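You operate a simulated robot arm through the tools that you are given. There is no shell and no other tool.

The job below is to be done with a simulated robot arm. You get a single attempt, and the scene is never put back.

JOB
Make room in the clear box for the blue film roll and shut the lid.
Fine: stand the green carton and the white divider on the brown table. Set down upright: green carton, white divider.
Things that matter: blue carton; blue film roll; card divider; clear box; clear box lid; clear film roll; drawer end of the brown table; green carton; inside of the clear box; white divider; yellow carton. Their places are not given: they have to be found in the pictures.

Only the result counts: the job must be done as asked and must still hold three seconds after the hand-in. Knocking over, shifting, dropping, spilling or breaking anything else fails it. A push-on lid holds only when it is set on centred and level and pressed home; a screw cap is set on level and turned clockwise until tight.

ROBOT AND FRAMES
A 6-joint arm with a two-finger gripper, fixed in place. Base frame: the origin is on the floor under the middle of its stand, x ahead of it, y to its left, z up. Lengths are in mm, angles in rad, forces in N, time in s.
It reaches about 1572 mm from its shoulder. Its first joint turns from -2.897 to 2.897 rad. Payload 2.45 kg.
Tool frame: the origin (TCP) lies between the finger pads and is the grasp point; the fingertips stand 20 mm ahead of it; z points along the fingers, y is the line along which they close. The gripper opens to 140 mm; its body begins 168 mm behind the TCP.
Orientation is that of the tool frame in the base frame, as a unit quaternion [w, x, y, z]. With the fingers straight down and closing along the base's y, the tool's x points along the base's -x, its y along +y and its z along -z.

CONTROLS
- The arm moves only by the tool nudge_tool. Its argument "increments" is a list of rows, each an object (a shift or turn left out is 0, a gripper value left out holds the last) with "travel": the shift along the tool's x, y, z in mm, a list of three; "turn": the turn, a rotation vector about the tool's x, y, z in rad, a list of three. In form: [{"travel": [dx, dy, dz], "turn": [wx, wy, wz]}, ...]. A call has 1 to 20 rows; each row shifts and turns the commanded pose from where the row before left it, along the tool's axes as they then stand. "grip" is the closure, from 0 (fully open) to 1 (shut), set as the call begins (left out, the last holds). A row lasts 0.2 s, in which the tool goes at most 50 mm and 0.15 rad; a call with a longer step from one row to the next is refused whole, and so is a gripper value outside its range. A pose out of reach is approached as far as the arm can. The call stops where the force on the tool passes 40 N (or 10 N more than at its start, if that is more) or the arm is blocked; 0.2 s more then pass. Each finger travels about 45 mm/s and halts on what it meets, pressing with about 40 N; the grip force reading is that of the motor and also rises with nothing between the fingers. The clock runs only during rows and for 0.2 s after the last one: add rows that do not move to give the fingers time. It gives the time, the measured TCP pose, the force on the tool (base axes), the opening and the grip force at its end, in the units of the frame above (readings bear some noise), with the torque about the TCP (base axes, N m) and any sound that the robot's microphone picked up.
- Cameras (640 x 400 px; columns grow to the right, rows downward): "scene" is fixed at [51.3, 499.7, 1342.7]; the picture's right is [-0.36, -0.93, 0.00], its down [-0.44, 0.17, -0.88] and it looks along [0.82, -0.31, -0.47] (base axes); focal length 337 px, centre (320, 200). "wrist" rides on the gripper at [78, 11, -209] in the tool frame; the picture's right is [-0.14, 0.99, 0.00], its down [-0.92, -0.13, -0.37] and it looks along [-0.36, -0.05, 0.93] (tool axes); focal length 280 px, centre (320, 200).
- snapshot(camera): a new picture of that camera. It takes no simulated time.
- point_at(camera, pixels): for up to 12 pixels [column, row] of the newest picture of that camera ("zoom" is the newest enlarged one), the place [x, y, z] in the base frame of the surface seen there, good to about 3 mm. It takes no simulated time.
- zoom(camera, box): a new picture of the part [left, top, right, bottom] of that camera's present view, enlarged. It takes no simulated time.
- close_job(): hands the job in; it is judged then, once.

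Open the gripper and draw the arm clear of the work before you hand the job in, unless the task says otherwise.

The tools are called after ">>>" by a JSON object that holds its "op" and its "data". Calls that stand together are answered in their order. nudge_tool: Moves the arm, as the interface text tells. Its arguments: {"type":"object","properties":{"increments":{"type":"array"},"grip":{"type":"number"}},"required":["increments"]} The other tools are called the same way: snapshot (camera) takes a picture; point_at (camera, pixels) gives the place of the surface under pixels of a picture; zoom (camera, box) takes an enlarged picture of a part of a camera's view; close_job () hands the job in.

At the start:

```text
time: 0.0
tool_pos: [666.1, 110.8, 1087.6]
orientation: [0.001, 0.0, 1.0, -0.001]
ft_force: [0.6, 0.6, 0.2]
moment: [-0.01, -0.02, -0.01]
gripper_width: 139.9
finger_force: 0.0
```

scene: 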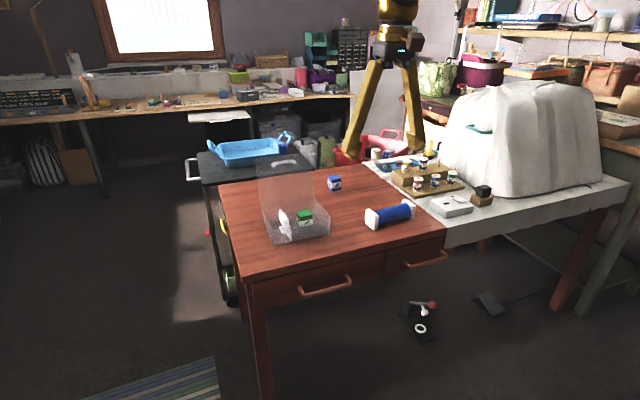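
wrist: 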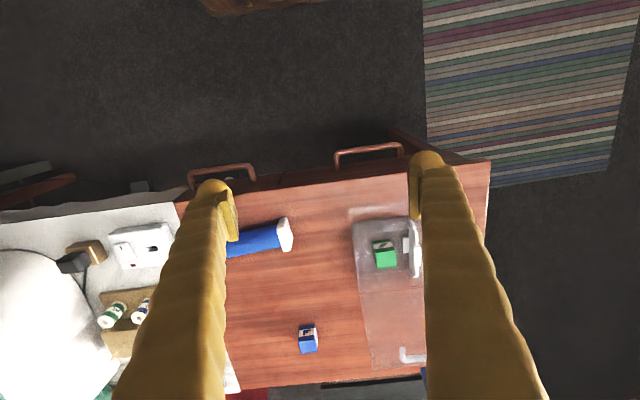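

The scene shows the clear box around (297,222) with an open lid, the green carton and a white item inside, and the blue roll at (390,214). I'll zoom in on these regions for detail.

>>> {"op": "zoom", "data": {"camera": "scene", "box": [230, 140, 350, 250]}}

>>> {"op": "zoom", "data": {"camera": "wrist", "box": [220, 180, 440, 390]}}

>>> {"op": "zoom", "data": {"camera": "scene", "box": [340, 140, 520, 250]}}

```text
3.64 times, centred on (290, 195) of scene
```

zoom: 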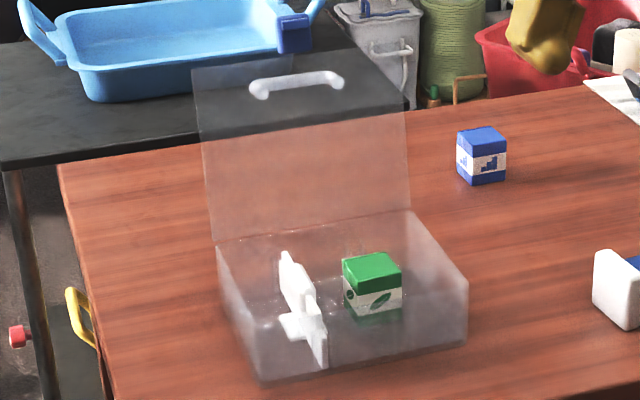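

```text
1.90 times, centred on (330, 285) of wrist
```

zoom: 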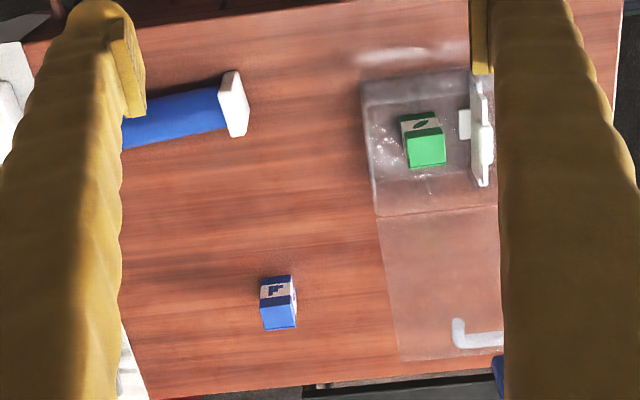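

```text
3.56 times, centred on (430, 195) of scene
```

zoom: 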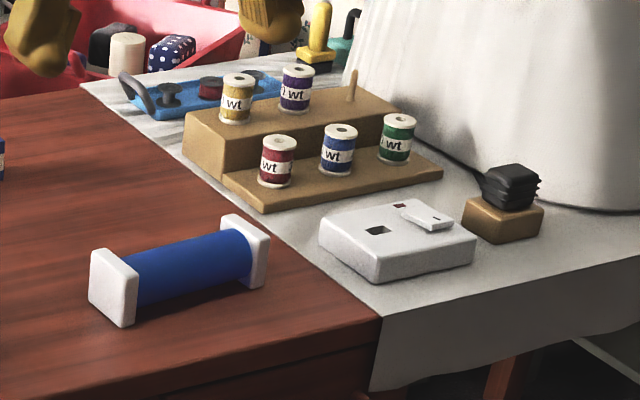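

I need sizes. I'll query points on the box, divider, carton, lid and roll in the scene view.

>>> {"op": "zoom", "data": {"camera": "scene", "box": [250, 190, 340, 246]}}

>>> {"op": "point_at", "data": {"camera": "zoom", "pixels": [[20, 115], [130, 390], [600, 340], [590, 190], [440, 40], [130, 100], [230, 260], [300, 190], [380, 170], [450, 160], [370, 265], [60, 60]]}}

```text
7.11 times, centred on (295, 218) of scene
```

zoom: 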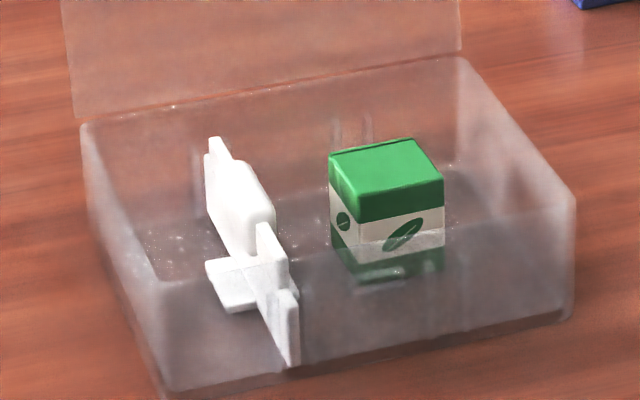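

```text
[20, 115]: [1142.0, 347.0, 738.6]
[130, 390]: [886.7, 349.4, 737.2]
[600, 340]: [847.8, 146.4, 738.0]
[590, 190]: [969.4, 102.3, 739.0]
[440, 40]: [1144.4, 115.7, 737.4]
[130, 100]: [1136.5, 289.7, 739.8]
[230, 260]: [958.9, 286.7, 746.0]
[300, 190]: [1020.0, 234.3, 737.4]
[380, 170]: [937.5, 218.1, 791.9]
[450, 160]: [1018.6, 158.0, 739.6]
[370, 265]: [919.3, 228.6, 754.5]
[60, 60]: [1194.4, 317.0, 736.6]
```

Point_at seems to look through the clear plastic to the table (z≈738). I'll measure opaque things: roll ends, divider, cartons and lid handle.

>>> {"op": "zoom", "data": {"camera": "scene", "box": [355, 190, 425, 234]}}

>>> {"op": "point_at", "data": {"camera": "wrist", "pixels": [[285, 235], [240, 245], [260, 238], [416, 250], [406, 245], [385, 255], [383, 242], [410, 355], [400, 352], [308, 335], [309, 350], [418, 240]]}}

```text
9.09 times, centred on (390, 212) of scene
```

zoom: 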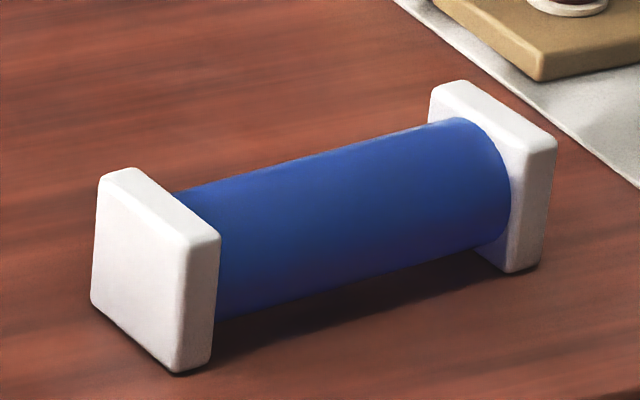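

```text
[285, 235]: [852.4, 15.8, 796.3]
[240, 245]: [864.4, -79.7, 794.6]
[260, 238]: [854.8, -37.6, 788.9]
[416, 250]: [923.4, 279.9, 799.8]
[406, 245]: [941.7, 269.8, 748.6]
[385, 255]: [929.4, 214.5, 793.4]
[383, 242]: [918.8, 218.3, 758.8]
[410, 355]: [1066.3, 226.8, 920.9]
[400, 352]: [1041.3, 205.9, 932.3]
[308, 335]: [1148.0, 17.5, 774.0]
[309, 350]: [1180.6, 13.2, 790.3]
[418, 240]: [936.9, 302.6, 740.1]
```

The handle is at about z≈925, x≈1050, so the lid stands up behind the box. I move the tool over the box, staying high, for a nearer wrist view.

>>> {"op": "nudge_tool", "data": {"increments": [{"travel": [-28, 18, 13]}, {"travel": [-28, 18, 13]}, {"travel": [-28, 18, 13]}, {"travel": [-28, 18, 13]}, {"travel": [-28, 18, 13]}, {"travel": [-28, 18, 13]}, {"travel": [0, 0, 0]}, {"travel": [0, 0, 0]}], "grip": 0}}

>>> {"op": "snapshot", "data": {"camera": "wrist"}}

>>> {"op": "snapshot", "data": {"camera": "scene"}}

```text
time: 1.8
tool_pos: [834.7, 219.7, 1011.1]
orientation: [0.001, 0.0, 1.0, 0.0]
ft_force: [0.0, 0.1, 0.7]
moment: [0.01, -0.02, 0.02]
gripper_width: 139.9
finger_force: 0.0
```

```text
taken
```

wrist: 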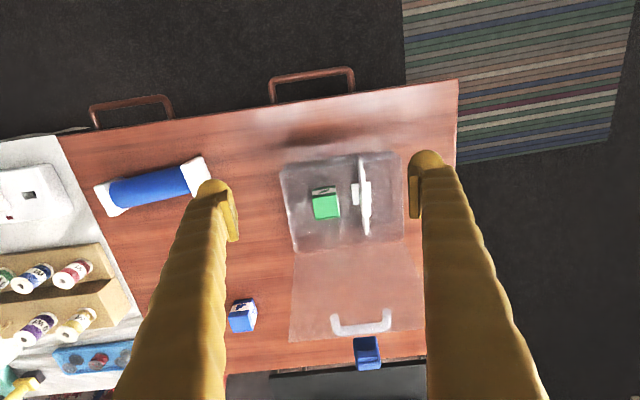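

```text
taken
```

scene: 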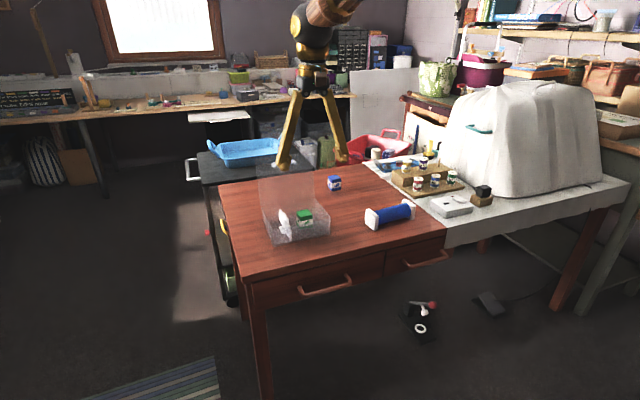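

The wrist now sees the whole box at (280–405,150–250) plus lid handle at (360,325). I zoom in on the box.

>>> {"op": "zoom", "data": {"camera": "wrist", "box": [265, 135, 425, 235]}}

>>> {"op": "point_at", "data": {"camera": "wrist", "pixels": [[335, 325], [388, 325], [360, 328], [388, 312], [332, 318], [325, 205], [323, 190], [364, 170], [364, 200], [366, 230], [355, 190], [290, 340]]}}

```text
4.00 times, centred on (345, 185) of wrist
```

zoom: 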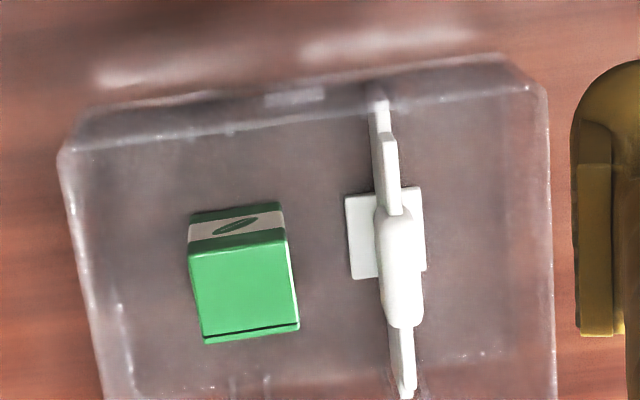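

```text
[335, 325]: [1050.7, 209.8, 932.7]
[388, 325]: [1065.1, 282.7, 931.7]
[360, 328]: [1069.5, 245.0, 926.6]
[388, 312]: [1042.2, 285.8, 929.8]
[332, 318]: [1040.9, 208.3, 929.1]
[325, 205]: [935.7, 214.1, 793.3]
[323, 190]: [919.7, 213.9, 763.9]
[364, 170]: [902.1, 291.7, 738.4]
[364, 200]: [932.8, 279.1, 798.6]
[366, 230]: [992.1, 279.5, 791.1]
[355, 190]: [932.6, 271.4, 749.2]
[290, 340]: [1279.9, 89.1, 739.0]
```

The carton top is near z≈793 and the divider top near z≈800. I zoom further into the box from both cameras to look for transparent items, hinge and latch features.

>>> {"op": "zoom", "data": {"camera": "scene", "box": [258, 196, 298, 246]}}

>>> {"op": "zoom", "data": {"camera": "scene", "box": [290, 196, 335, 246]}}

>>> {"op": "zoom", "data": {"camera": "wrist", "box": [275, 225, 425, 345]}}

>>> {"op": "zoom", "data": {"camera": "wrist", "box": [275, 140, 355, 200]}}

>>> {"op": "zoom", "data": {"camera": "wrist", "box": [275, 190, 355, 255]}}

```text
8.00 times, centred on (278, 221) of scene
```

zoom: 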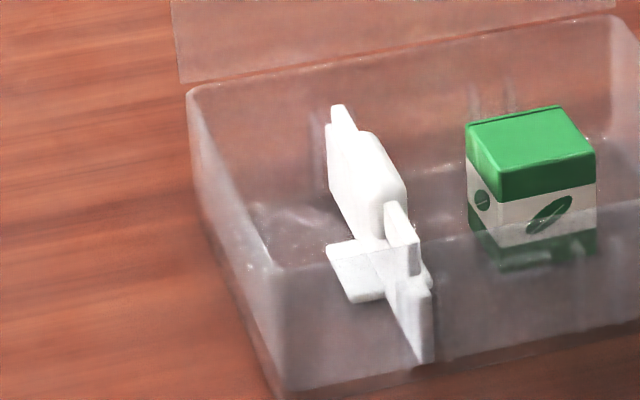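

```text
8.00 times, centred on (312, 221) of scene
```

zoom: 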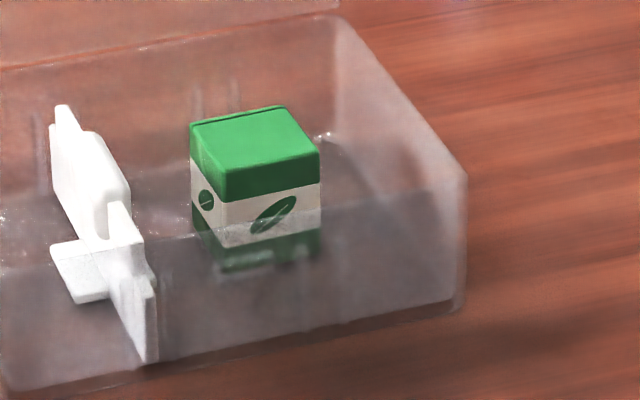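

```text
3.33 times, centred on (350, 285) of wrist
```

zoom: 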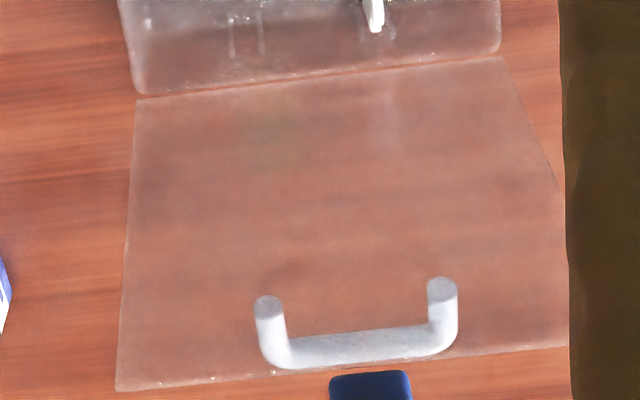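

```text
6.67 times, centred on (315, 170) of wrist
```

zoom: 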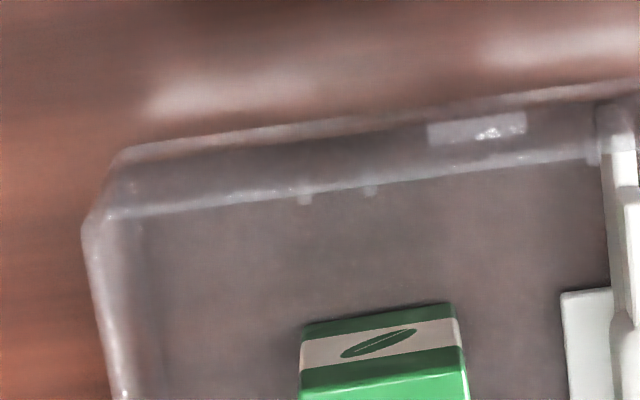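

```text
6.15 times, centred on (315, 222) of wrist
```

zoom: 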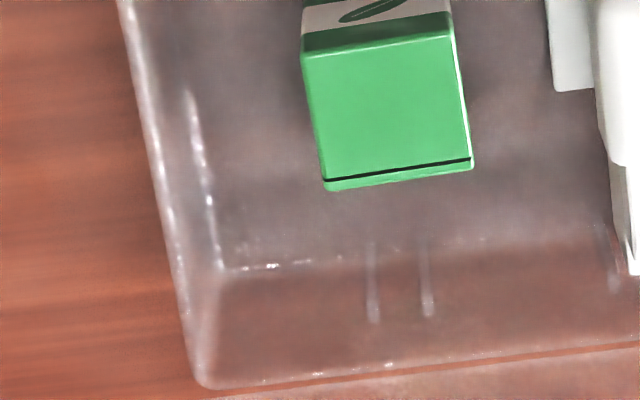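

The box looks axis-aligned at roughly x 868–1010, y 152–340, z 738–805, with rib slots on its walls. Next I need finger thickness and exact carton and divider edges, so I zoom on those in the wrist view.

>>> {"op": "zoom", "data": {"camera": "wrist", "box": [395, 145, 475, 245]}}

>>> {"op": "point_at", "data": {"camera": "wrist", "pixels": [[415, 170], [411, 215], [418, 215], [428, 155], [438, 165], [440, 200], [450, 260], [420, 165], [416, 190]]}}

>>> {"op": "zoom", "data": {"camera": "wrist", "box": [305, 150, 385, 240]}}

>>> {"op": "point_at", "data": {"camera": "zoom", "pixels": [[145, 255], [255, 240], [265, 350], [160, 360], [205, 295], [145, 210], [250, 195], [400, 210], [420, 260], [425, 350], [350, 200], [390, 130]]}}

```text
4.00 times, centred on (435, 195) of wrist
```

zoom: 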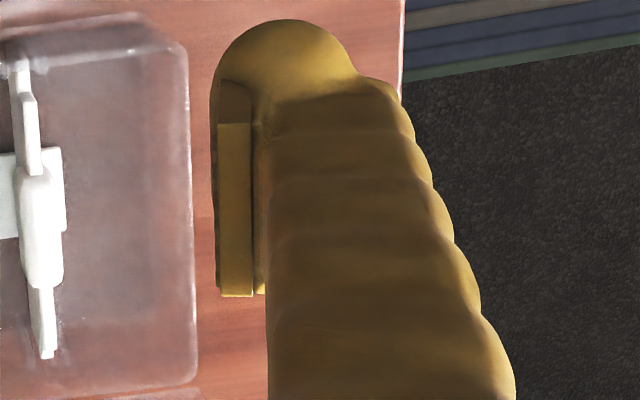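

```text
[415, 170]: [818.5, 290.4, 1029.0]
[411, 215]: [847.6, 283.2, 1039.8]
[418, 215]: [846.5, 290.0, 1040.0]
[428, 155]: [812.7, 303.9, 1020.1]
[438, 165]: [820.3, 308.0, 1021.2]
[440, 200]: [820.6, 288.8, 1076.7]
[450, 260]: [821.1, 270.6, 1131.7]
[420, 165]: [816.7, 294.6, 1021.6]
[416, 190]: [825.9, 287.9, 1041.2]
```

```text
4.44 times, centred on (345, 195) of wrist
```

zoom: 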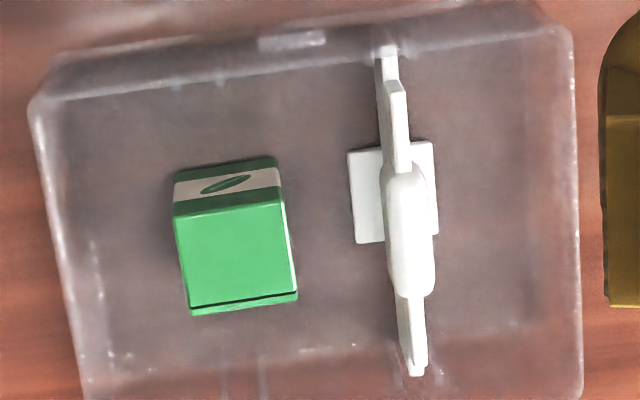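

```text
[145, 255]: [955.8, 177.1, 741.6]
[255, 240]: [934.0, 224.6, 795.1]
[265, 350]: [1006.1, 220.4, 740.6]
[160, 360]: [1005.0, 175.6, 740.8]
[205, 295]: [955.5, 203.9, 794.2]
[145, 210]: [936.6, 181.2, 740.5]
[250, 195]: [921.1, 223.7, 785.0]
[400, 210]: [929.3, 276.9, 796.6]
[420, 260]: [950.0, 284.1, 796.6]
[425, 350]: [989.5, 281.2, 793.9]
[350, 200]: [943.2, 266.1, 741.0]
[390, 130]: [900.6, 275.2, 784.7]
```

The carton top spans about x 920–957, y 195–235 at z≈793.5; the divider's knob spans about x 912–964, y 271–288. I check where the fingertips really are by sampling the silhouette edge of the fingers.

>>> {"op": "point_at", "data": {"camera": "wrist", "pixels": [[428, 151], [424, 151], [420, 154], [436, 154], [441, 160], [445, 168], [412, 180], [411, 200], [411, 217], [417, 218], [409, 165], [447, 185]]}}

>>> {"op": "zoom", "data": {"camera": "scene", "box": [240, 60, 380, 180]}}

```text
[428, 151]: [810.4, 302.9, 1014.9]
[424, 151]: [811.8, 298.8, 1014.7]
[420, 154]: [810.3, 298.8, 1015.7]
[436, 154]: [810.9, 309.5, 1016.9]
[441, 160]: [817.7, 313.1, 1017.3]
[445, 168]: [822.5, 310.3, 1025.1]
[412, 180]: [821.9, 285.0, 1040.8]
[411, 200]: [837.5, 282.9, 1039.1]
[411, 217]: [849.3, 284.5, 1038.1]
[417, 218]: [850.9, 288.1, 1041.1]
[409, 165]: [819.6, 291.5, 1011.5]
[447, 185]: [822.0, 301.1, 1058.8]
```

```text
3.33 times, centred on (310, 120) of scene
```

zoom: 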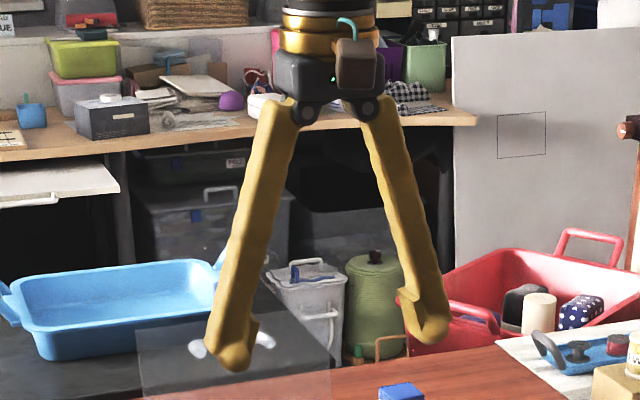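

The fingers are about 27 mm thick and 48 mm wide. I'll grasp the carton closing along base x, where there's more room, so I turn the tool 90° about its axis up here and pre-close to about 54 mm.

>>> {"op": "nudge_tool", "data": {"increments": [{"turn": [0, 0, -0.15]}, {"turn": [0, 0, -0.15]}, {"turn": [0, 0, -0.15]}, {"turn": [0, 0, -0.15]}, {"turn": [0, 0, -0.15]}, {"turn": [0, 0, -0.15]}, {"turn": [0, 0, -0.15]}, {"turn": [0, 0, -0.15]}, {"turn": [0, 0, -0.15]}, {"turn": [0, 0, -0.15]}, {"turn": [0, 0, -0.0708]}, {"travel": [0, 0, 0]}], "grip": 0.61}}

>>> {"op": "snapshot", "data": {"camera": "wrist"}}

>>> {"op": "snapshot", "data": {"camera": "scene"}}

```text
time: 4.4
tool_pos: [833.1, 219.9, 1010.8]
orientation: [0.0, -0.707, 0.707, -0.001]
ft_force: [0.2, 0.4, 0.4]
moment: [-0.01, -0.01, 0.01]
gripper_width: 54.4
finger_force: 0.0
```

```text
taken
```

wrist: 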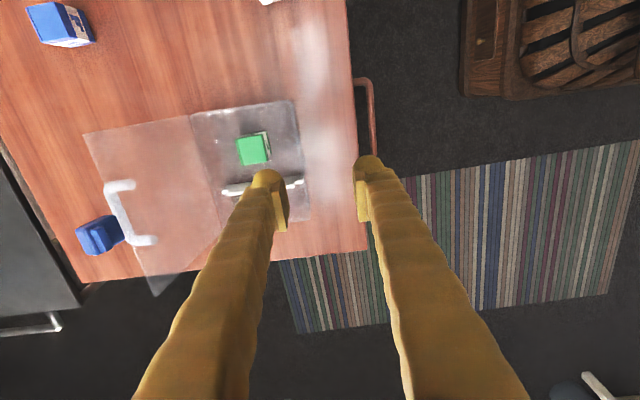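

```text
taken
```

scene: 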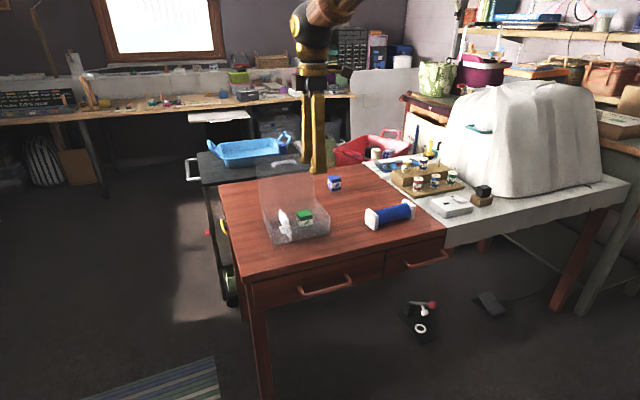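

The rotation succeeded; tool x is now −base y and tool y is −base x. I check the fingertip height at this opening.

>>> {"op": "point_at", "data": {"camera": "wrist", "pixels": [[370, 158], [365, 160], [358, 190], [361, 220], [283, 228], [268, 171], [278, 200], [287, 228], [385, 170], [252, 148], [268, 186], [232, 190]]}}

>>> {"op": "zoom", "data": {"camera": "wrist", "box": [180, 90, 320, 230]}}

```text
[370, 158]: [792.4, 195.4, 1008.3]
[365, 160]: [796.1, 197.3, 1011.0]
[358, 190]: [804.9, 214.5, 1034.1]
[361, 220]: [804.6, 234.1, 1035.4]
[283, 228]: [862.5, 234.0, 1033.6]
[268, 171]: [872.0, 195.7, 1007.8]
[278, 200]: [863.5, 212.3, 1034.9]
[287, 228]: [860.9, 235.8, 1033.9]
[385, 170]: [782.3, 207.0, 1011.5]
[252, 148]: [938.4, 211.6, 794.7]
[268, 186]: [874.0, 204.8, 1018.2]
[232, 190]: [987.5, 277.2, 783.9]
```

```text
2.86 times, centred on (250, 160) of wrist
```

zoom: 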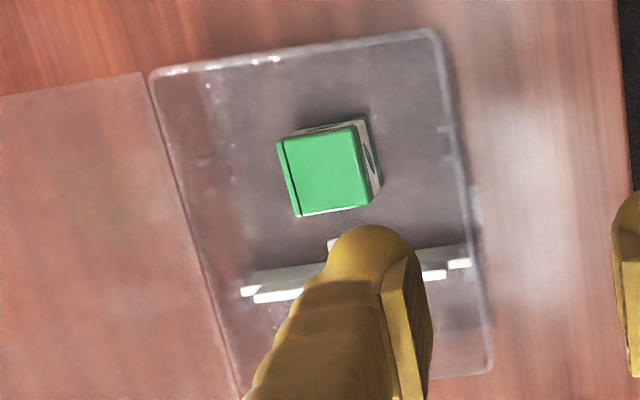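

Tips remain about 20 mm ahead of the TCP. I move over the carton centre (938.5, 214.5) and lower to z≈860, still above the rim, to check alignment.

>>> {"op": "nudge_tool", "data": {"increments": [{"travel": [1.8, -35.1, 0]}, {"travel": [1.8, -35.1, 0]}, {"travel": [1.8, -35.1, 0]}, {"travel": [0, 0, 38]}, {"travel": [0, 0, 38]}, {"travel": [0, 0, 38]}, {"travel": [0, 0, 37]}, {"travel": [0, 0, 0]}]}}

>>> {"op": "snapshot", "data": {"camera": "wrist"}}

>>> {"op": "zoom", "data": {"camera": "scene", "box": [240, 120, 360, 250]}}

```text
time: 6.2
tool_pos: [939.0, 215.7, 860.1]
orientation: [0.0, -0.707, 0.708, -0.001]
ft_force: [-0.2, 0.0, 0.4]
moment: [0.02, 0.03, -0.02]
gripper_width: 54.5
finger_force: 0.0
```

```text
taken
```

wrist: 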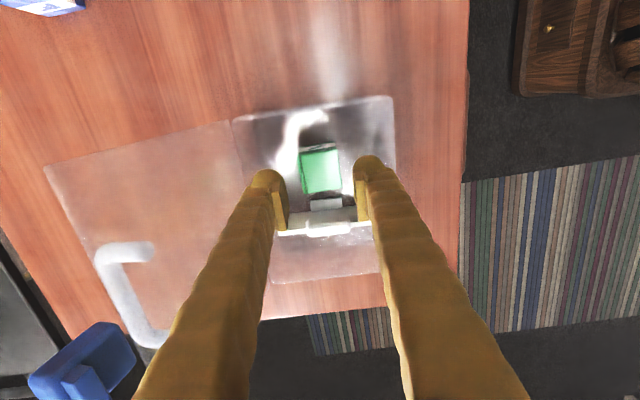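

```text
3.08 times, centred on (300, 185) of scene
```

zoom: 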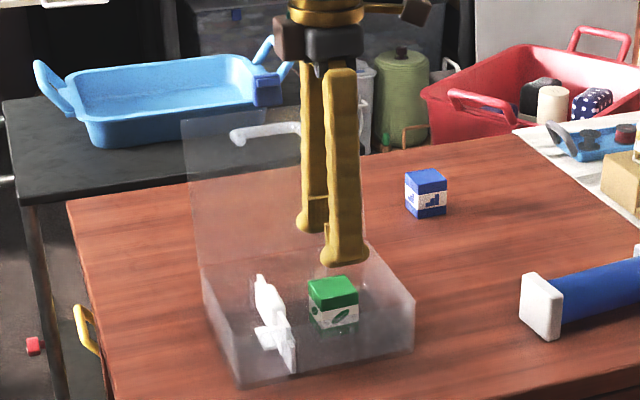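

The fingers straddle the carton at (320,170) evenly. I lower to z≈777 slowly.

>>> {"op": "nudge_tool", "data": {"increments": [{"travel": [0.5, 0, 21]}, {"travel": [0, 0, 21]}, {"travel": [0, 0, 21]}, {"travel": [0, 0, 20]}, {"travel": [0, 0, 0]}]}}

>>> {"op": "snapshot", "data": {"camera": "wrist"}}

>>> {"op": "zoom", "data": {"camera": "scene", "box": [240, 140, 350, 250]}}

```text
time: 7.4
tool_pos: [939.6, 215.2, 777.0]
orientation: [0.001, -0.706, 0.708, 0.0]
ft_force: [0.3, 0.1, 0.1]
moment: [-0.02, -0.01, 0.0]
gripper_width: 54.8
finger_force: 0.0
```

```text
taken
```

wrist: 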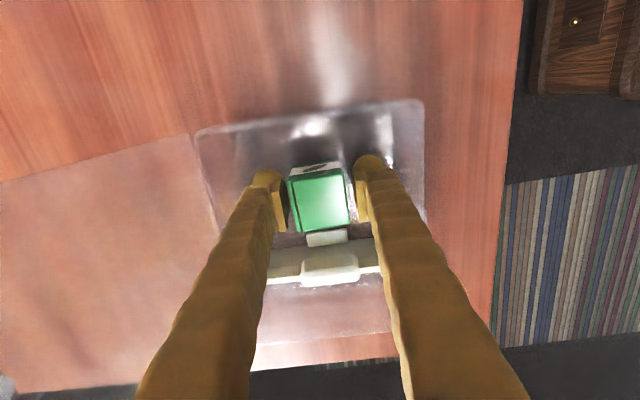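

```text
3.64 times, centred on (295, 195) of scene
```

zoom: 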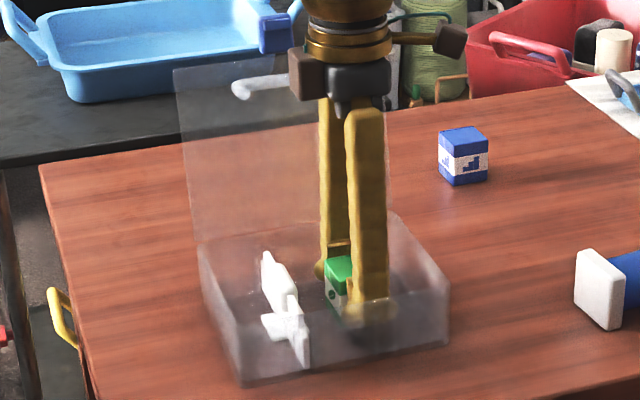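

The fingers are around the carton, clear of box walls. I close the gripper.

>>> {"op": "nudge_tool", "data": {"increments": [{"travel": [0, 0, 0]}, {"travel": [0, 0, 0]}, {"travel": [0, 0, 0]}, {"travel": [0, 0, 0]}, {"travel": [0, 0, 0]}], "grip": 0.82}}

```text
time: 8.6
tool_pos: [939.4, 214.2, 777.5]
orientation: [0.001, -0.707, 0.707, 0.0]
ft_force: [0.2, -0.6, 0.1]
moment: [0.04, -0.01, -0.01]
gripper_width: 40.4
finger_force: 40.1
```

The carton is held at 40.4 mm with 40 N. I lift it straight out to z≈890.

>>> {"op": "nudge_tool", "data": {"increments": [{"travel": [0, 0, -15]}, {"travel": [0, 0, -25]}, {"travel": [0, 0, -36]}, {"travel": [0, 0, -36]}, {"travel": [0, 0, 0]}]}}

>>> {"op": "zoom", "data": {"camera": "scene", "box": [240, 110, 360, 250]}}

>>> {"op": "snapshot", "data": {"camera": "wrist"}}

```text
time: 9.8
tool_pos: [938.6, 214.7, 888.8]
orientation: [0.0, -0.706, 0.708, 0.0]
ft_force: [0.4, 0.2, 0.3]
moment: [-0.04, -0.01, 0.0]
gripper_width: 25.1
finger_force: 0.2
```

```text
2.86 times, centred on (300, 180) of scene
```

zoom: 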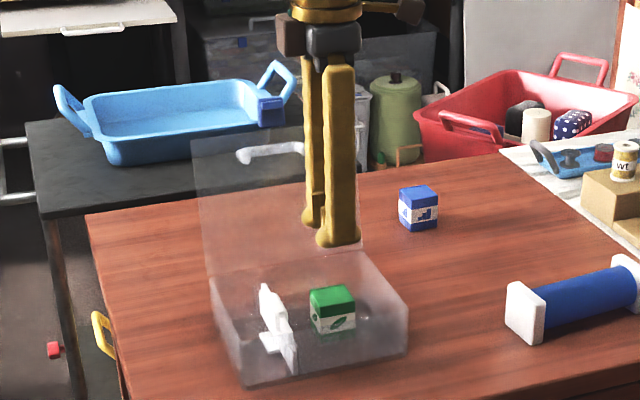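

```text
taken
```

wrist: 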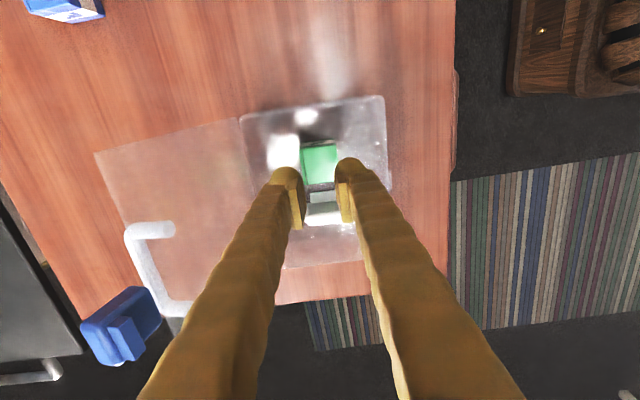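

The reading shows width 25 mm: the carton slipped out of the grip and is still in the box. I inspect it closely.

>>> {"op": "zoom", "data": {"camera": "scene", "box": [255, 190, 335, 246]}}

>>> {"op": "zoom", "data": {"camera": "wrist", "box": [230, 85, 400, 275]}}

>>> {"op": "point_at", "data": {"camera": "wrist", "pixels": [[320, 165], [310, 155], [330, 155], [330, 175], [312, 178], [318, 143], [325, 215]]}}

```text
7.14 times, centred on (295, 218) of scene
```

zoom: 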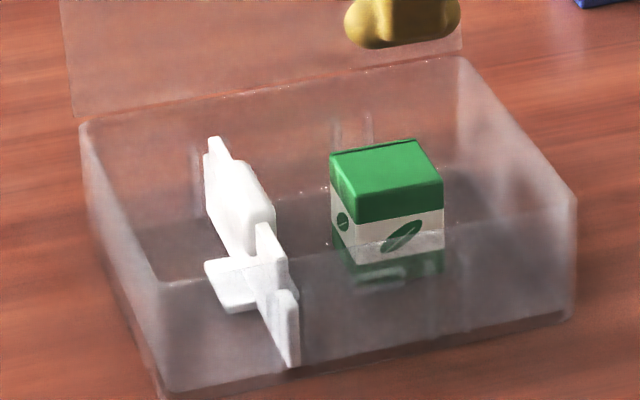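

```text
2.11 times, centred on (315, 180) of wrist
```

zoom: 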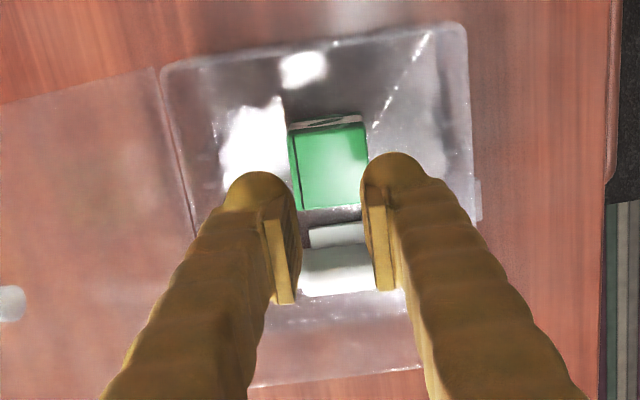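

```text
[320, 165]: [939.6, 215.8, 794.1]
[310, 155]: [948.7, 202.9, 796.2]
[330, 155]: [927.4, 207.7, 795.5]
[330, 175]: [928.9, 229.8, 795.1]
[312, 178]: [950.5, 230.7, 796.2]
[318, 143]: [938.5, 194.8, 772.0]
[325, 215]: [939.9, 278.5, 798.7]
```

The carton is unmoved at (939.6, 215.8). I'll reopen to ~54 mm, go lower for more pad contact, then close fully and lift slowly while watching forces.

>>> {"op": "nudge_tool", "data": {"increments": [{"travel": [0, 0, 0]}, {"travel": [0, 0, 0]}, {"travel": [-0.5, 0, 30]}, {"travel": [0, 0, 30]}, {"travel": [0, 0, 25]}, {"travel": [0, 0, 18]}, {"travel": [0, 0, 14]}, {"travel": [0, 0, 0]}], "grip": 0.61}}

>>> {"op": "nudge_tool", "data": {"increments": [{"travel": [0, 0, 0]}, {"travel": [0, 0, 0]}, {"travel": [0, 0, 0]}, {"travel": [0, 0, 0]}, {"travel": [0, 0, 0]}], "grip": 1.0}}

>>> {"op": "nudge_tool", "data": {"increments": [{"travel": [0, 0, -2]}, {"travel": [0, 0, -2]}, {"travel": [0, 0, -2]}, {"travel": [0, 0, 0]}]}}

```text
time: 11.6
tool_pos: [940.2, 213.6, 772.1]
orientation: [0.001, -0.706, 0.708, -0.001]
ft_force: [0.3, -0.5, 0.4]
moment: [0.0, 0.05, -0.02]
gripper_width: 54.6
finger_force: 0.1
```

```text
time: 12.8
tool_pos: [938.2, 214.3, 771.7]
orientation: [0.0, -0.706, 0.708, -0.001]
ft_force: [-0.3, -0.1, 0.6]
moment: [0.01, 0.0, 0.01]
gripper_width: 40.6
finger_force: 39.7
```

```text
time: 13.8
tool_pos: [939.8, 215.0, 777.6]
orientation: [0.0, -0.706, 0.708, -0.001]
ft_force: [-0.1, 0.4, -0.7]
moment: [-0.02, -0.01, 0.01]
gripper_width: 40.6
finger_force: 39.8
```

Width holds at 40.6 mm with about 1 N downward change, so it may be lifting. I check visually and continue slowly.

>>> {"op": "nudge_tool", "data": {"increments": [{"travel": [0, 0, -4]}, {"travel": [0, 0, -4]}, {"travel": [0, 0, -6]}, {"travel": [0, 0, 0]}]}}

>>> {"op": "zoom", "data": {"camera": "scene", "box": [255, 190, 335, 246]}}

```text
time: 14.8
tool_pos: [939.3, 214.8, 792.0]
orientation: [0.001, -0.706, 0.708, -0.001]
ft_force: [-0.3, -0.3, -0.8]
moment: [-0.01, 0.01, 0.03]
gripper_width: 40.7
finger_force: 40.1
```

```text
7.14 times, centred on (295, 218) of scene
```

zoom: 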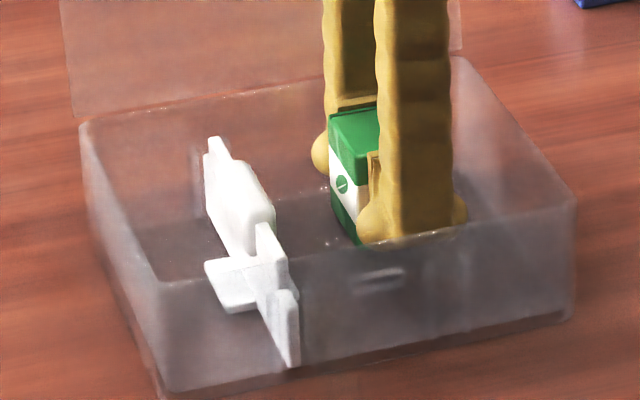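

The carton is now rising with the gripper. I keep lifting gently to about z≈880.

>>> {"op": "nudge_tool", "data": {"increments": [{"travel": [0, 0, -6]}, {"travel": [0, 0, -8]}, {"travel": [0, 0, -10]}, {"travel": [0, 0, -10]}, {"travel": [0, 0, -10]}, {"travel": [0, 0, -10]}, {"travel": [0, 0, -10]}, {"travel": [0, 0, -10]}, {"travel": [0, 0, -8]}, {"travel": [0, 0, -5]}, {"travel": [0, 0, 0]}]}}

>>> {"op": "zoom", "data": {"camera": "scene", "box": [240, 110, 360, 250]}}

```text
time: 17.2
tool_pos: [940.6, 214.6, 879.0]
orientation: [0.002, -0.707, 0.708, -0.001]
ft_force: [0.6, 0.0, -1.7]
moment: [-0.07, -0.03, 0.04]
gripper_width: 40.6
finger_force: 39.9
```

```text
2.86 times, centred on (300, 180) of scene
```

zoom: 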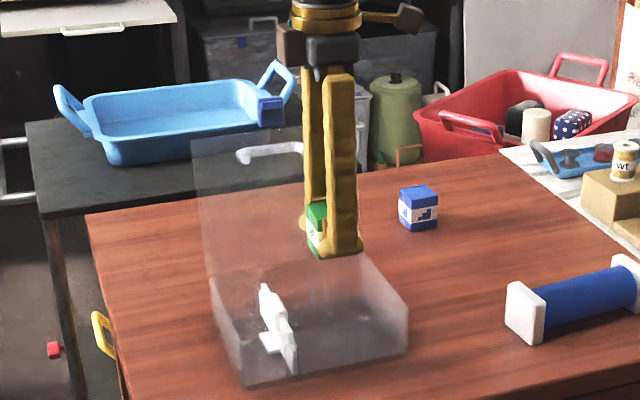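

The carton is clear of the box. I carry it gently to the free table area near (1000, −20).

>>> {"op": "nudge_tool", "data": {"increments": [{"travel": [6, -1.5, 0]}, {"travel": [12, -3, 0]}, {"travel": [18, -4.5, 0]}, {"travel": [20, -5, 0]}, {"travel": [20, -5, 0]}, {"travel": [20, -5, 0]}, {"travel": [20, -5, 0]}, {"travel": [20, -5, 0]}, {"travel": [20, -5, 0]}, {"travel": [20, -5, 0]}, {"travel": [20, -5, 0]}, {"travel": [18, -5, 0]}, {"travel": [12, -4.5, 0]}, {"travel": [6, -3, 0]}, {"travel": [3, -3, 0]}, {"travel": [0, 0, 0]}]}}

>>> {"op": "snapshot", "data": {"camera": "wrist"}}

>>> {"op": "zoom", "data": {"camera": "scene", "box": [280, 130, 440, 250]}}

```text
time: 20.6
tool_pos: [1003.5, -19.8, 878.9]
orientation: [-0.001, 0.707, -0.707, 0.001]
ft_force: [-0.7, 0.3, -0.4]
moment: [0.02, 0.0, 0.0]
gripper_width: 40.5
finger_force: 39.9
```

```text
taken
```

wrist: 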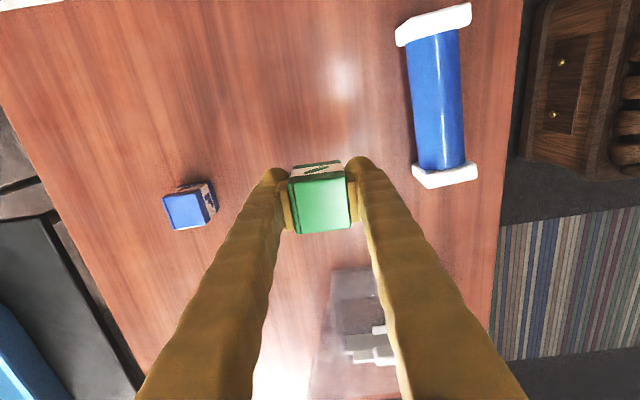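

```text
3.33 times, centred on (360, 190) of scene
```

zoom: 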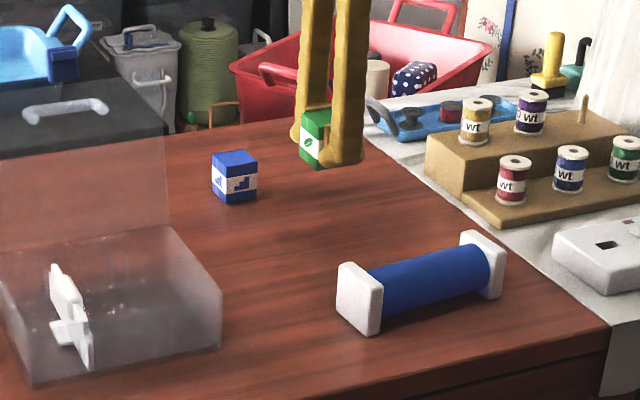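

The carton is held level above clear table. I measure the carton's top and bottom now, and the roll's ends for later.

>>> {"op": "point_at", "data": {"camera": "wrist", "pixels": [[318, 205], [316, 168], [433, 22], [400, 35], [468, 12], [445, 175], [418, 178], [474, 172], [436, 100], [410, 100], [463, 100], [345, 360]]}}

>>> {"op": "zoom", "data": {"camera": "wrist", "box": [380, 0, 500, 200]}}

>>> {"op": "zoom", "data": {"camera": "wrist", "box": [300, 240, 440, 400]}}

```text
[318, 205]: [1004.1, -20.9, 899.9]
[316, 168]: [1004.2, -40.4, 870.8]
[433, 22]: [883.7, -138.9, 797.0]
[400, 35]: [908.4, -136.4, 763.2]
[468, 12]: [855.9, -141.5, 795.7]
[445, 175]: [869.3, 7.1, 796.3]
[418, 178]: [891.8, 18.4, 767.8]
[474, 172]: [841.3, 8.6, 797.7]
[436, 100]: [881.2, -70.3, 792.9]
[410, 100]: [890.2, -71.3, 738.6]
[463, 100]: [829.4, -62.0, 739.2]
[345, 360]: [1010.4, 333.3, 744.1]
```

```text
2.00 times, centred on (440, 100) of wrist
```

zoom: 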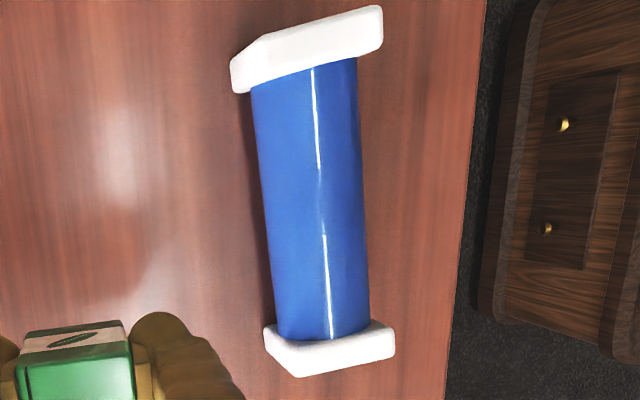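

```text
2.50 times, centred on (370, 320) of wrist
```

zoom: 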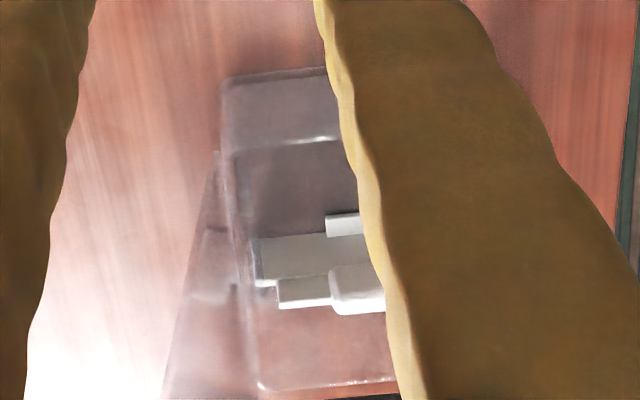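

The carton's top is at z≈900 (TCP+21), so its bottom touches down at TCP≈769. I lower gently to z≈773.

>>> {"op": "nudge_tool", "data": {"increments": [{"travel": [0, 0, 6]}, {"travel": [0, 0, 12]}, {"travel": [0, 0, 15]}, {"travel": [0, 0, 15]}, {"travel": [0, 0, 15]}, {"travel": [0, 0, 15]}, {"travel": [0, 0, 12]}, {"travel": [0, 0, 8]}, {"travel": [0, 0, 5]}, {"travel": [0, 0, 3]}, {"travel": [0, 0, 0]}]}}

>>> {"op": "zoom", "data": {"camera": "scene", "box": [330, 150, 400, 215]}}

```text
time: 23.0
tool_pos: [1003.9, -20.2, 774.0]
orientation: [0.0, -0.706, 0.708, -0.001]
ft_force: [0.4, 0.6, -1.3]
moment: [-0.02, 0.01, 0.0]
gripper_width: 40.9
finger_force: 39.6
```

```text
6.15 times, centred on (365, 182) of scene
```

zoom: 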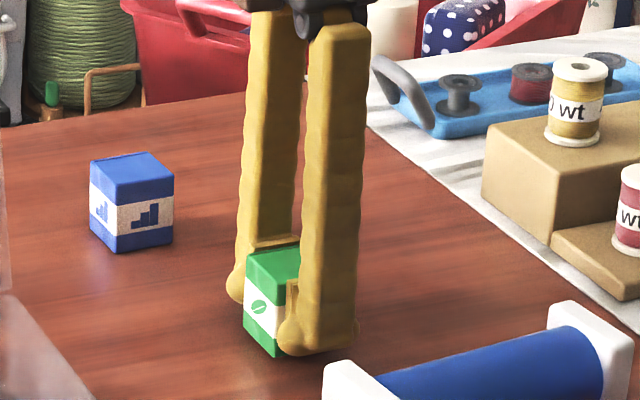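

The carton is a few mm above the table. I continue in 1 mm steps, watching for contact.

>>> {"op": "nudge_tool", "data": {"increments": [{"travel": [0, 0, 1]}, {"travel": [0, 0, 1]}, {"travel": [0, 0, 1]}, {"travel": [0, 0, 0]}]}}

>>> {"op": "nudge_tool", "data": {"increments": [{"travel": [0, 0, 1]}, {"travel": [0, 0, 0]}]}}

>>> {"op": "nudge_tool", "data": {"increments": [{"travel": [0, 0, 1]}, {"travel": [0, 0, 0]}]}}

```text
time: 24.0
tool_pos: [1003.3, -20.9, 770.2]
orientation: [0.001, -0.706, 0.708, 0.0]
ft_force: [0.5, 0.8, -0.4]
moment: [-0.01, 0.02, 0.02]
gripper_width: 40.5
finger_force: 40.0
```

```text
time: 24.6
tool_pos: [1003.2, -21.1, 768.6]
orientation: [0.0, -0.707, 0.708, 0.0]
ft_force: [-0.2, 1.0, -0.2]
moment: [0.0, 0.03, 0.0]
gripper_width: 41.0
finger_force: 39.7
```

```text
time: 25.2
tool_pos: [1005.0, -21.0, 768.2]
orientation: [0.001, -0.706, 0.708, -0.001]
ft_force: [-0.2, -0.1, 2.4]
moment: [0.01, 0.03, 0.02]
gripper_width: 40.6
finger_force: 40.2
```

Force rose to 2.4 N, so the carton is on the table. I open the fingers to release.

>>> {"op": "nudge_tool", "data": {"increments": [{"travel": [0, 0, 0]}, {"travel": [0, 0, 0]}, {"travel": [0, 0, 0]}, {"travel": [0, 0, 0]}], "grip": 0.52}}

>>> {"op": "nudge_tool", "data": {"increments": [{"travel": [0, 0, -10]}, {"travel": [0, 0, -20]}, {"travel": [0, 0, -35]}, {"travel": [0, 0, -40]}, {"travel": [0, 0, -40]}, {"travel": [0, 0, -40]}, {"travel": [0, 0, 0]}]}}

>>> {"op": "snapshot", "data": {"camera": "wrist"}}

>>> {"op": "snapshot", "data": {"camera": "scene"}}

```text
time: 26.2
tool_pos: [1002.3, -20.0, 769.1]
orientation: [0.0, -0.706, 0.708, -0.001]
ft_force: [-0.6, 0.1, -0.1]
moment: [0.02, 0.01, 0.0]
gripper_width: 67.3
finger_force: 0.1
```

```text
time: 27.8
tool_pos: [1004.0, -19.5, 952.3]
orientation: [0.001, -0.707, 0.707, -0.001]
ft_force: [-0.2, 0.3, -0.1]
moment: [-0.01, -0.02, -0.03]
gripper_width: 67.1
finger_force: 0.1
```

```text
taken
```

wrist: 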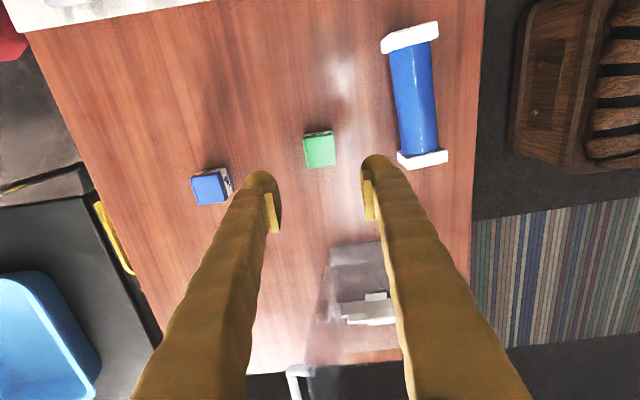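

```text
taken
```

scene: 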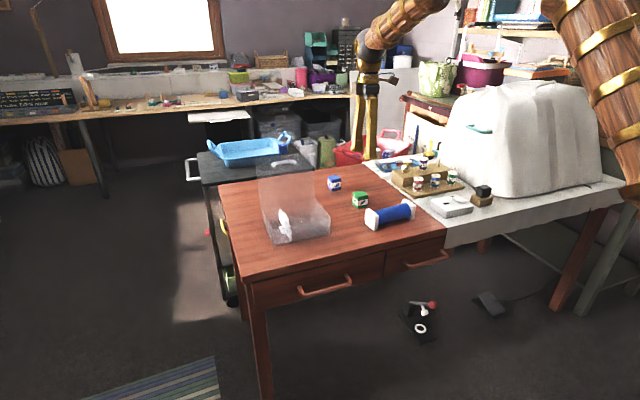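

The green carton stands upright at about (1003,−20). I rotate the tool back by 90° so it closes along base y for the divider's knob.

>>> {"op": "nudge_tool", "data": {"increments": [{"turn": [0, 0, 0.15]}, {"turn": [0, 0, 0.15]}, {"turn": [0, 0, 0.15]}, {"turn": [0, 0, 0.15]}, {"turn": [0, 0, 0.15]}, {"turn": [0, 0, 0.15]}, {"turn": [0, 0, 0.15]}, {"turn": [0, 0, 0.15]}, {"turn": [0, 0, 0.15]}, {"turn": [0, 0, 0.15]}, {"turn": [0, 0, 0.0708]}, {"travel": [20, 0, 0]}, {"travel": [45, 0, 0]}, {"travel": [0, 0, 0]}]}}

>>> {"op": "nudge_tool", "data": {"increments": [{"travel": [0, 40, 0]}, {"travel": [0, 40, 0]}, {"travel": [0, 40, 0]}, {"travel": [0, 40, 0]}, {"travel": [0, 40, 0]}, {"travel": [0, 40, 0]}, {"travel": [0, 35, 0]}, {"travel": [0, 24, 0]}, {"travel": [0, 0, 0]}], "grip": 0.71}}

>>> {"op": "snapshot", "data": {"camera": "wrist"}}

```text
time: 30.8
tool_pos: [938.9, -21.3, 953.1]
orientation: [0.001, 0.0, 1.0, 0.0]
ft_force: [0.4, 0.8, 0.9]
moment: [0.02, 0.0, 0.03]
gripper_width: 67.1
finger_force: 0.1
```

```text
time: 32.8
tool_pos: [937.1, 280.0, 953.0]
orientation: [0.001, 0.001, 1.0, 0.0]
ft_force: [0.5, 1.2, 1.2]
moment: [-0.03, -0.01, -0.02]
gripper_width: 40.5
finger_force: 0.1
```

```text
taken
```

wrist: 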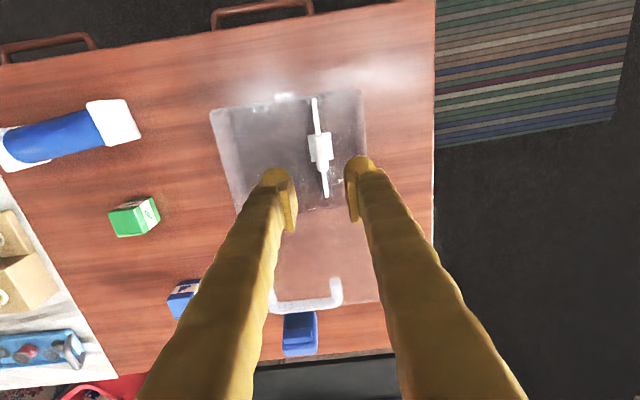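

The divider appears at (320,148) between the fingers. I zoom in to measure the knob and foot precisely.

>>> {"op": "zoom", "data": {"camera": "wrist", "box": [270, 85, 380, 225]}}

>>> {"op": "point_at", "data": {"camera": "wrist", "pixels": [[315, 105], [317, 125], [318, 138], [320, 150], [322, 160], [324, 175], [327, 193], [312, 140], [330, 135], [313, 150], [329, 150], [311, 155]]}}

```text
2.86 times, centred on (325, 155) of wrist
```

zoom: 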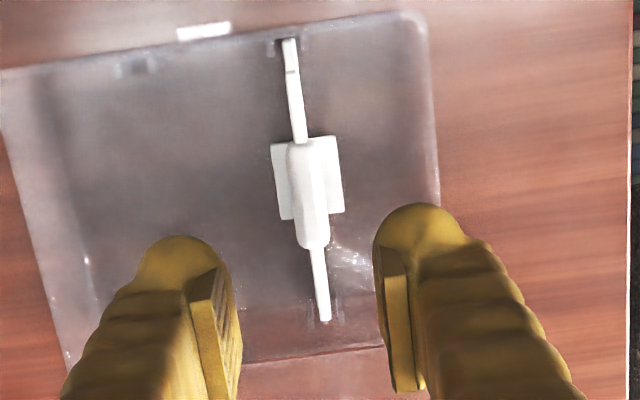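

```text
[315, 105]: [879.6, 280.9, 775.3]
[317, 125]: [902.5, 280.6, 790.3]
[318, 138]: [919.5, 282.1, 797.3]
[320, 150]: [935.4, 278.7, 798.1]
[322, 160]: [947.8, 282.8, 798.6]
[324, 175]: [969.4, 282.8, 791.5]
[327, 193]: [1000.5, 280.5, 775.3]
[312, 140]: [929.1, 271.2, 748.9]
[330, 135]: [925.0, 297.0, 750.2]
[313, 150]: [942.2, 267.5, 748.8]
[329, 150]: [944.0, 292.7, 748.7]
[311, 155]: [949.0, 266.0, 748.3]
```

The divider's centre is near (938, 281), knob top z≈798. I narrow to 35 mm and lower to z≈782 around the knob.

>>> {"op": "nudge_tool", "data": {"increments": [{"travel": [-0.5, 0.7, 30]}, {"travel": [0, 0, 40]}, {"travel": [0, 0, 30]}, {"travel": [0, 0, 25]}, {"travel": [0, 0, 20]}, {"travel": [0, 0, 15]}, {"travel": [0, 0, 11]}, {"travel": [0, 0, 0]}], "grip": 0.75}}

>>> {"op": "snapshot", "data": {"camera": "wrist"}}

>>> {"op": "zoom", "data": {"camera": "scene", "box": [250, 170, 335, 246]}}

```text
time: 34.6
tool_pos: [938.8, 278.4, 781.9]
orientation: [0.002, 0.0, 1.0, 0.0]
ft_force: [-0.4, 0.5, 0.0]
moment: [-0.02, 0.01, 0.0]
gripper_width: 34.9
finger_force: 0.1
```

```text
taken
```

wrist: 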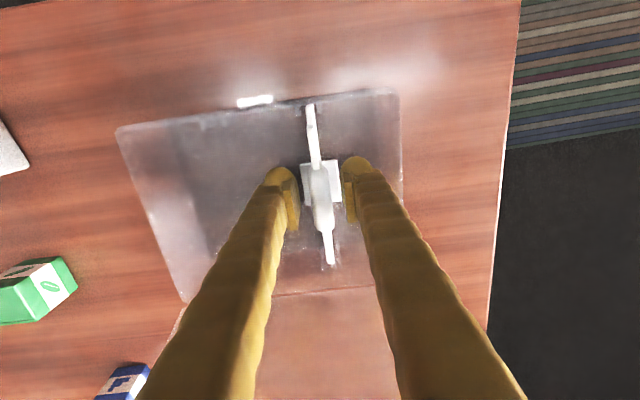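

```text
5.26 times, centred on (292, 208) of scene
```

zoom: 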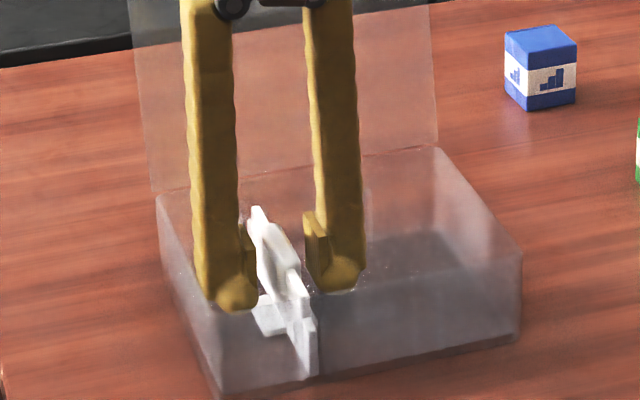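

The fingers are centred about the knob. I close fully, then lift a few mm slowly.

>>> {"op": "nudge_tool", "data": {"increments": [{"travel": [0, 0, 0]}, {"travel": [0, 0, 0]}, {"travel": [0, 0, 0]}, {"travel": [0, 0, 0]}, {"travel": [0, 0, 0]}], "grip": 1.0}}

>>> {"op": "nudge_tool", "data": {"increments": [{"travel": [0, 0, -2]}, {"travel": [0, 0, -3]}, {"travel": [0, 0, -4]}, {"travel": [0, 0, 0]}]}}

>>> {"op": "zoom", "data": {"camera": "scene", "box": [250, 170, 335, 246]}}

```text
time: 35.8
tool_pos: [939.4, 279.2, 782.4]
orientation: [0.001, 0.0, 1.0, -0.001]
ft_force: [-0.6, 0.5, 0.4]
moment: [0.0, 0.02, 0.05]
gripper_width: 14.2
finger_force: 40.2
```

```text
time: 36.8
tool_pos: [939.1, 279.9, 790.7]
orientation: [0.001, 0.0, 1.0, 0.001]
ft_force: [-0.1, 0.7, -0.7]
moment: [0.02, 0.04, -0.03]
gripper_width: 14.4
finger_force: 40.0
```

```text
5.26 times, centred on (292, 208) of scene
```

zoom: 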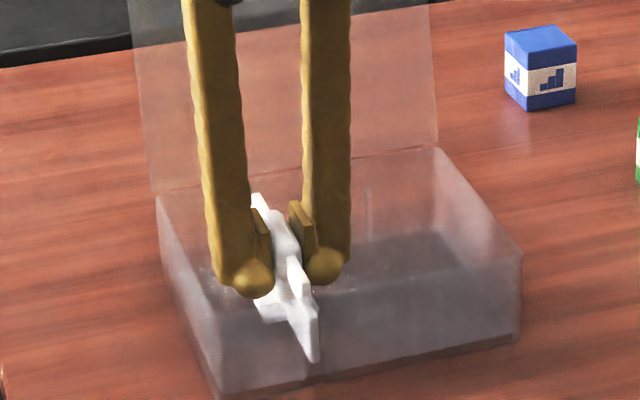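

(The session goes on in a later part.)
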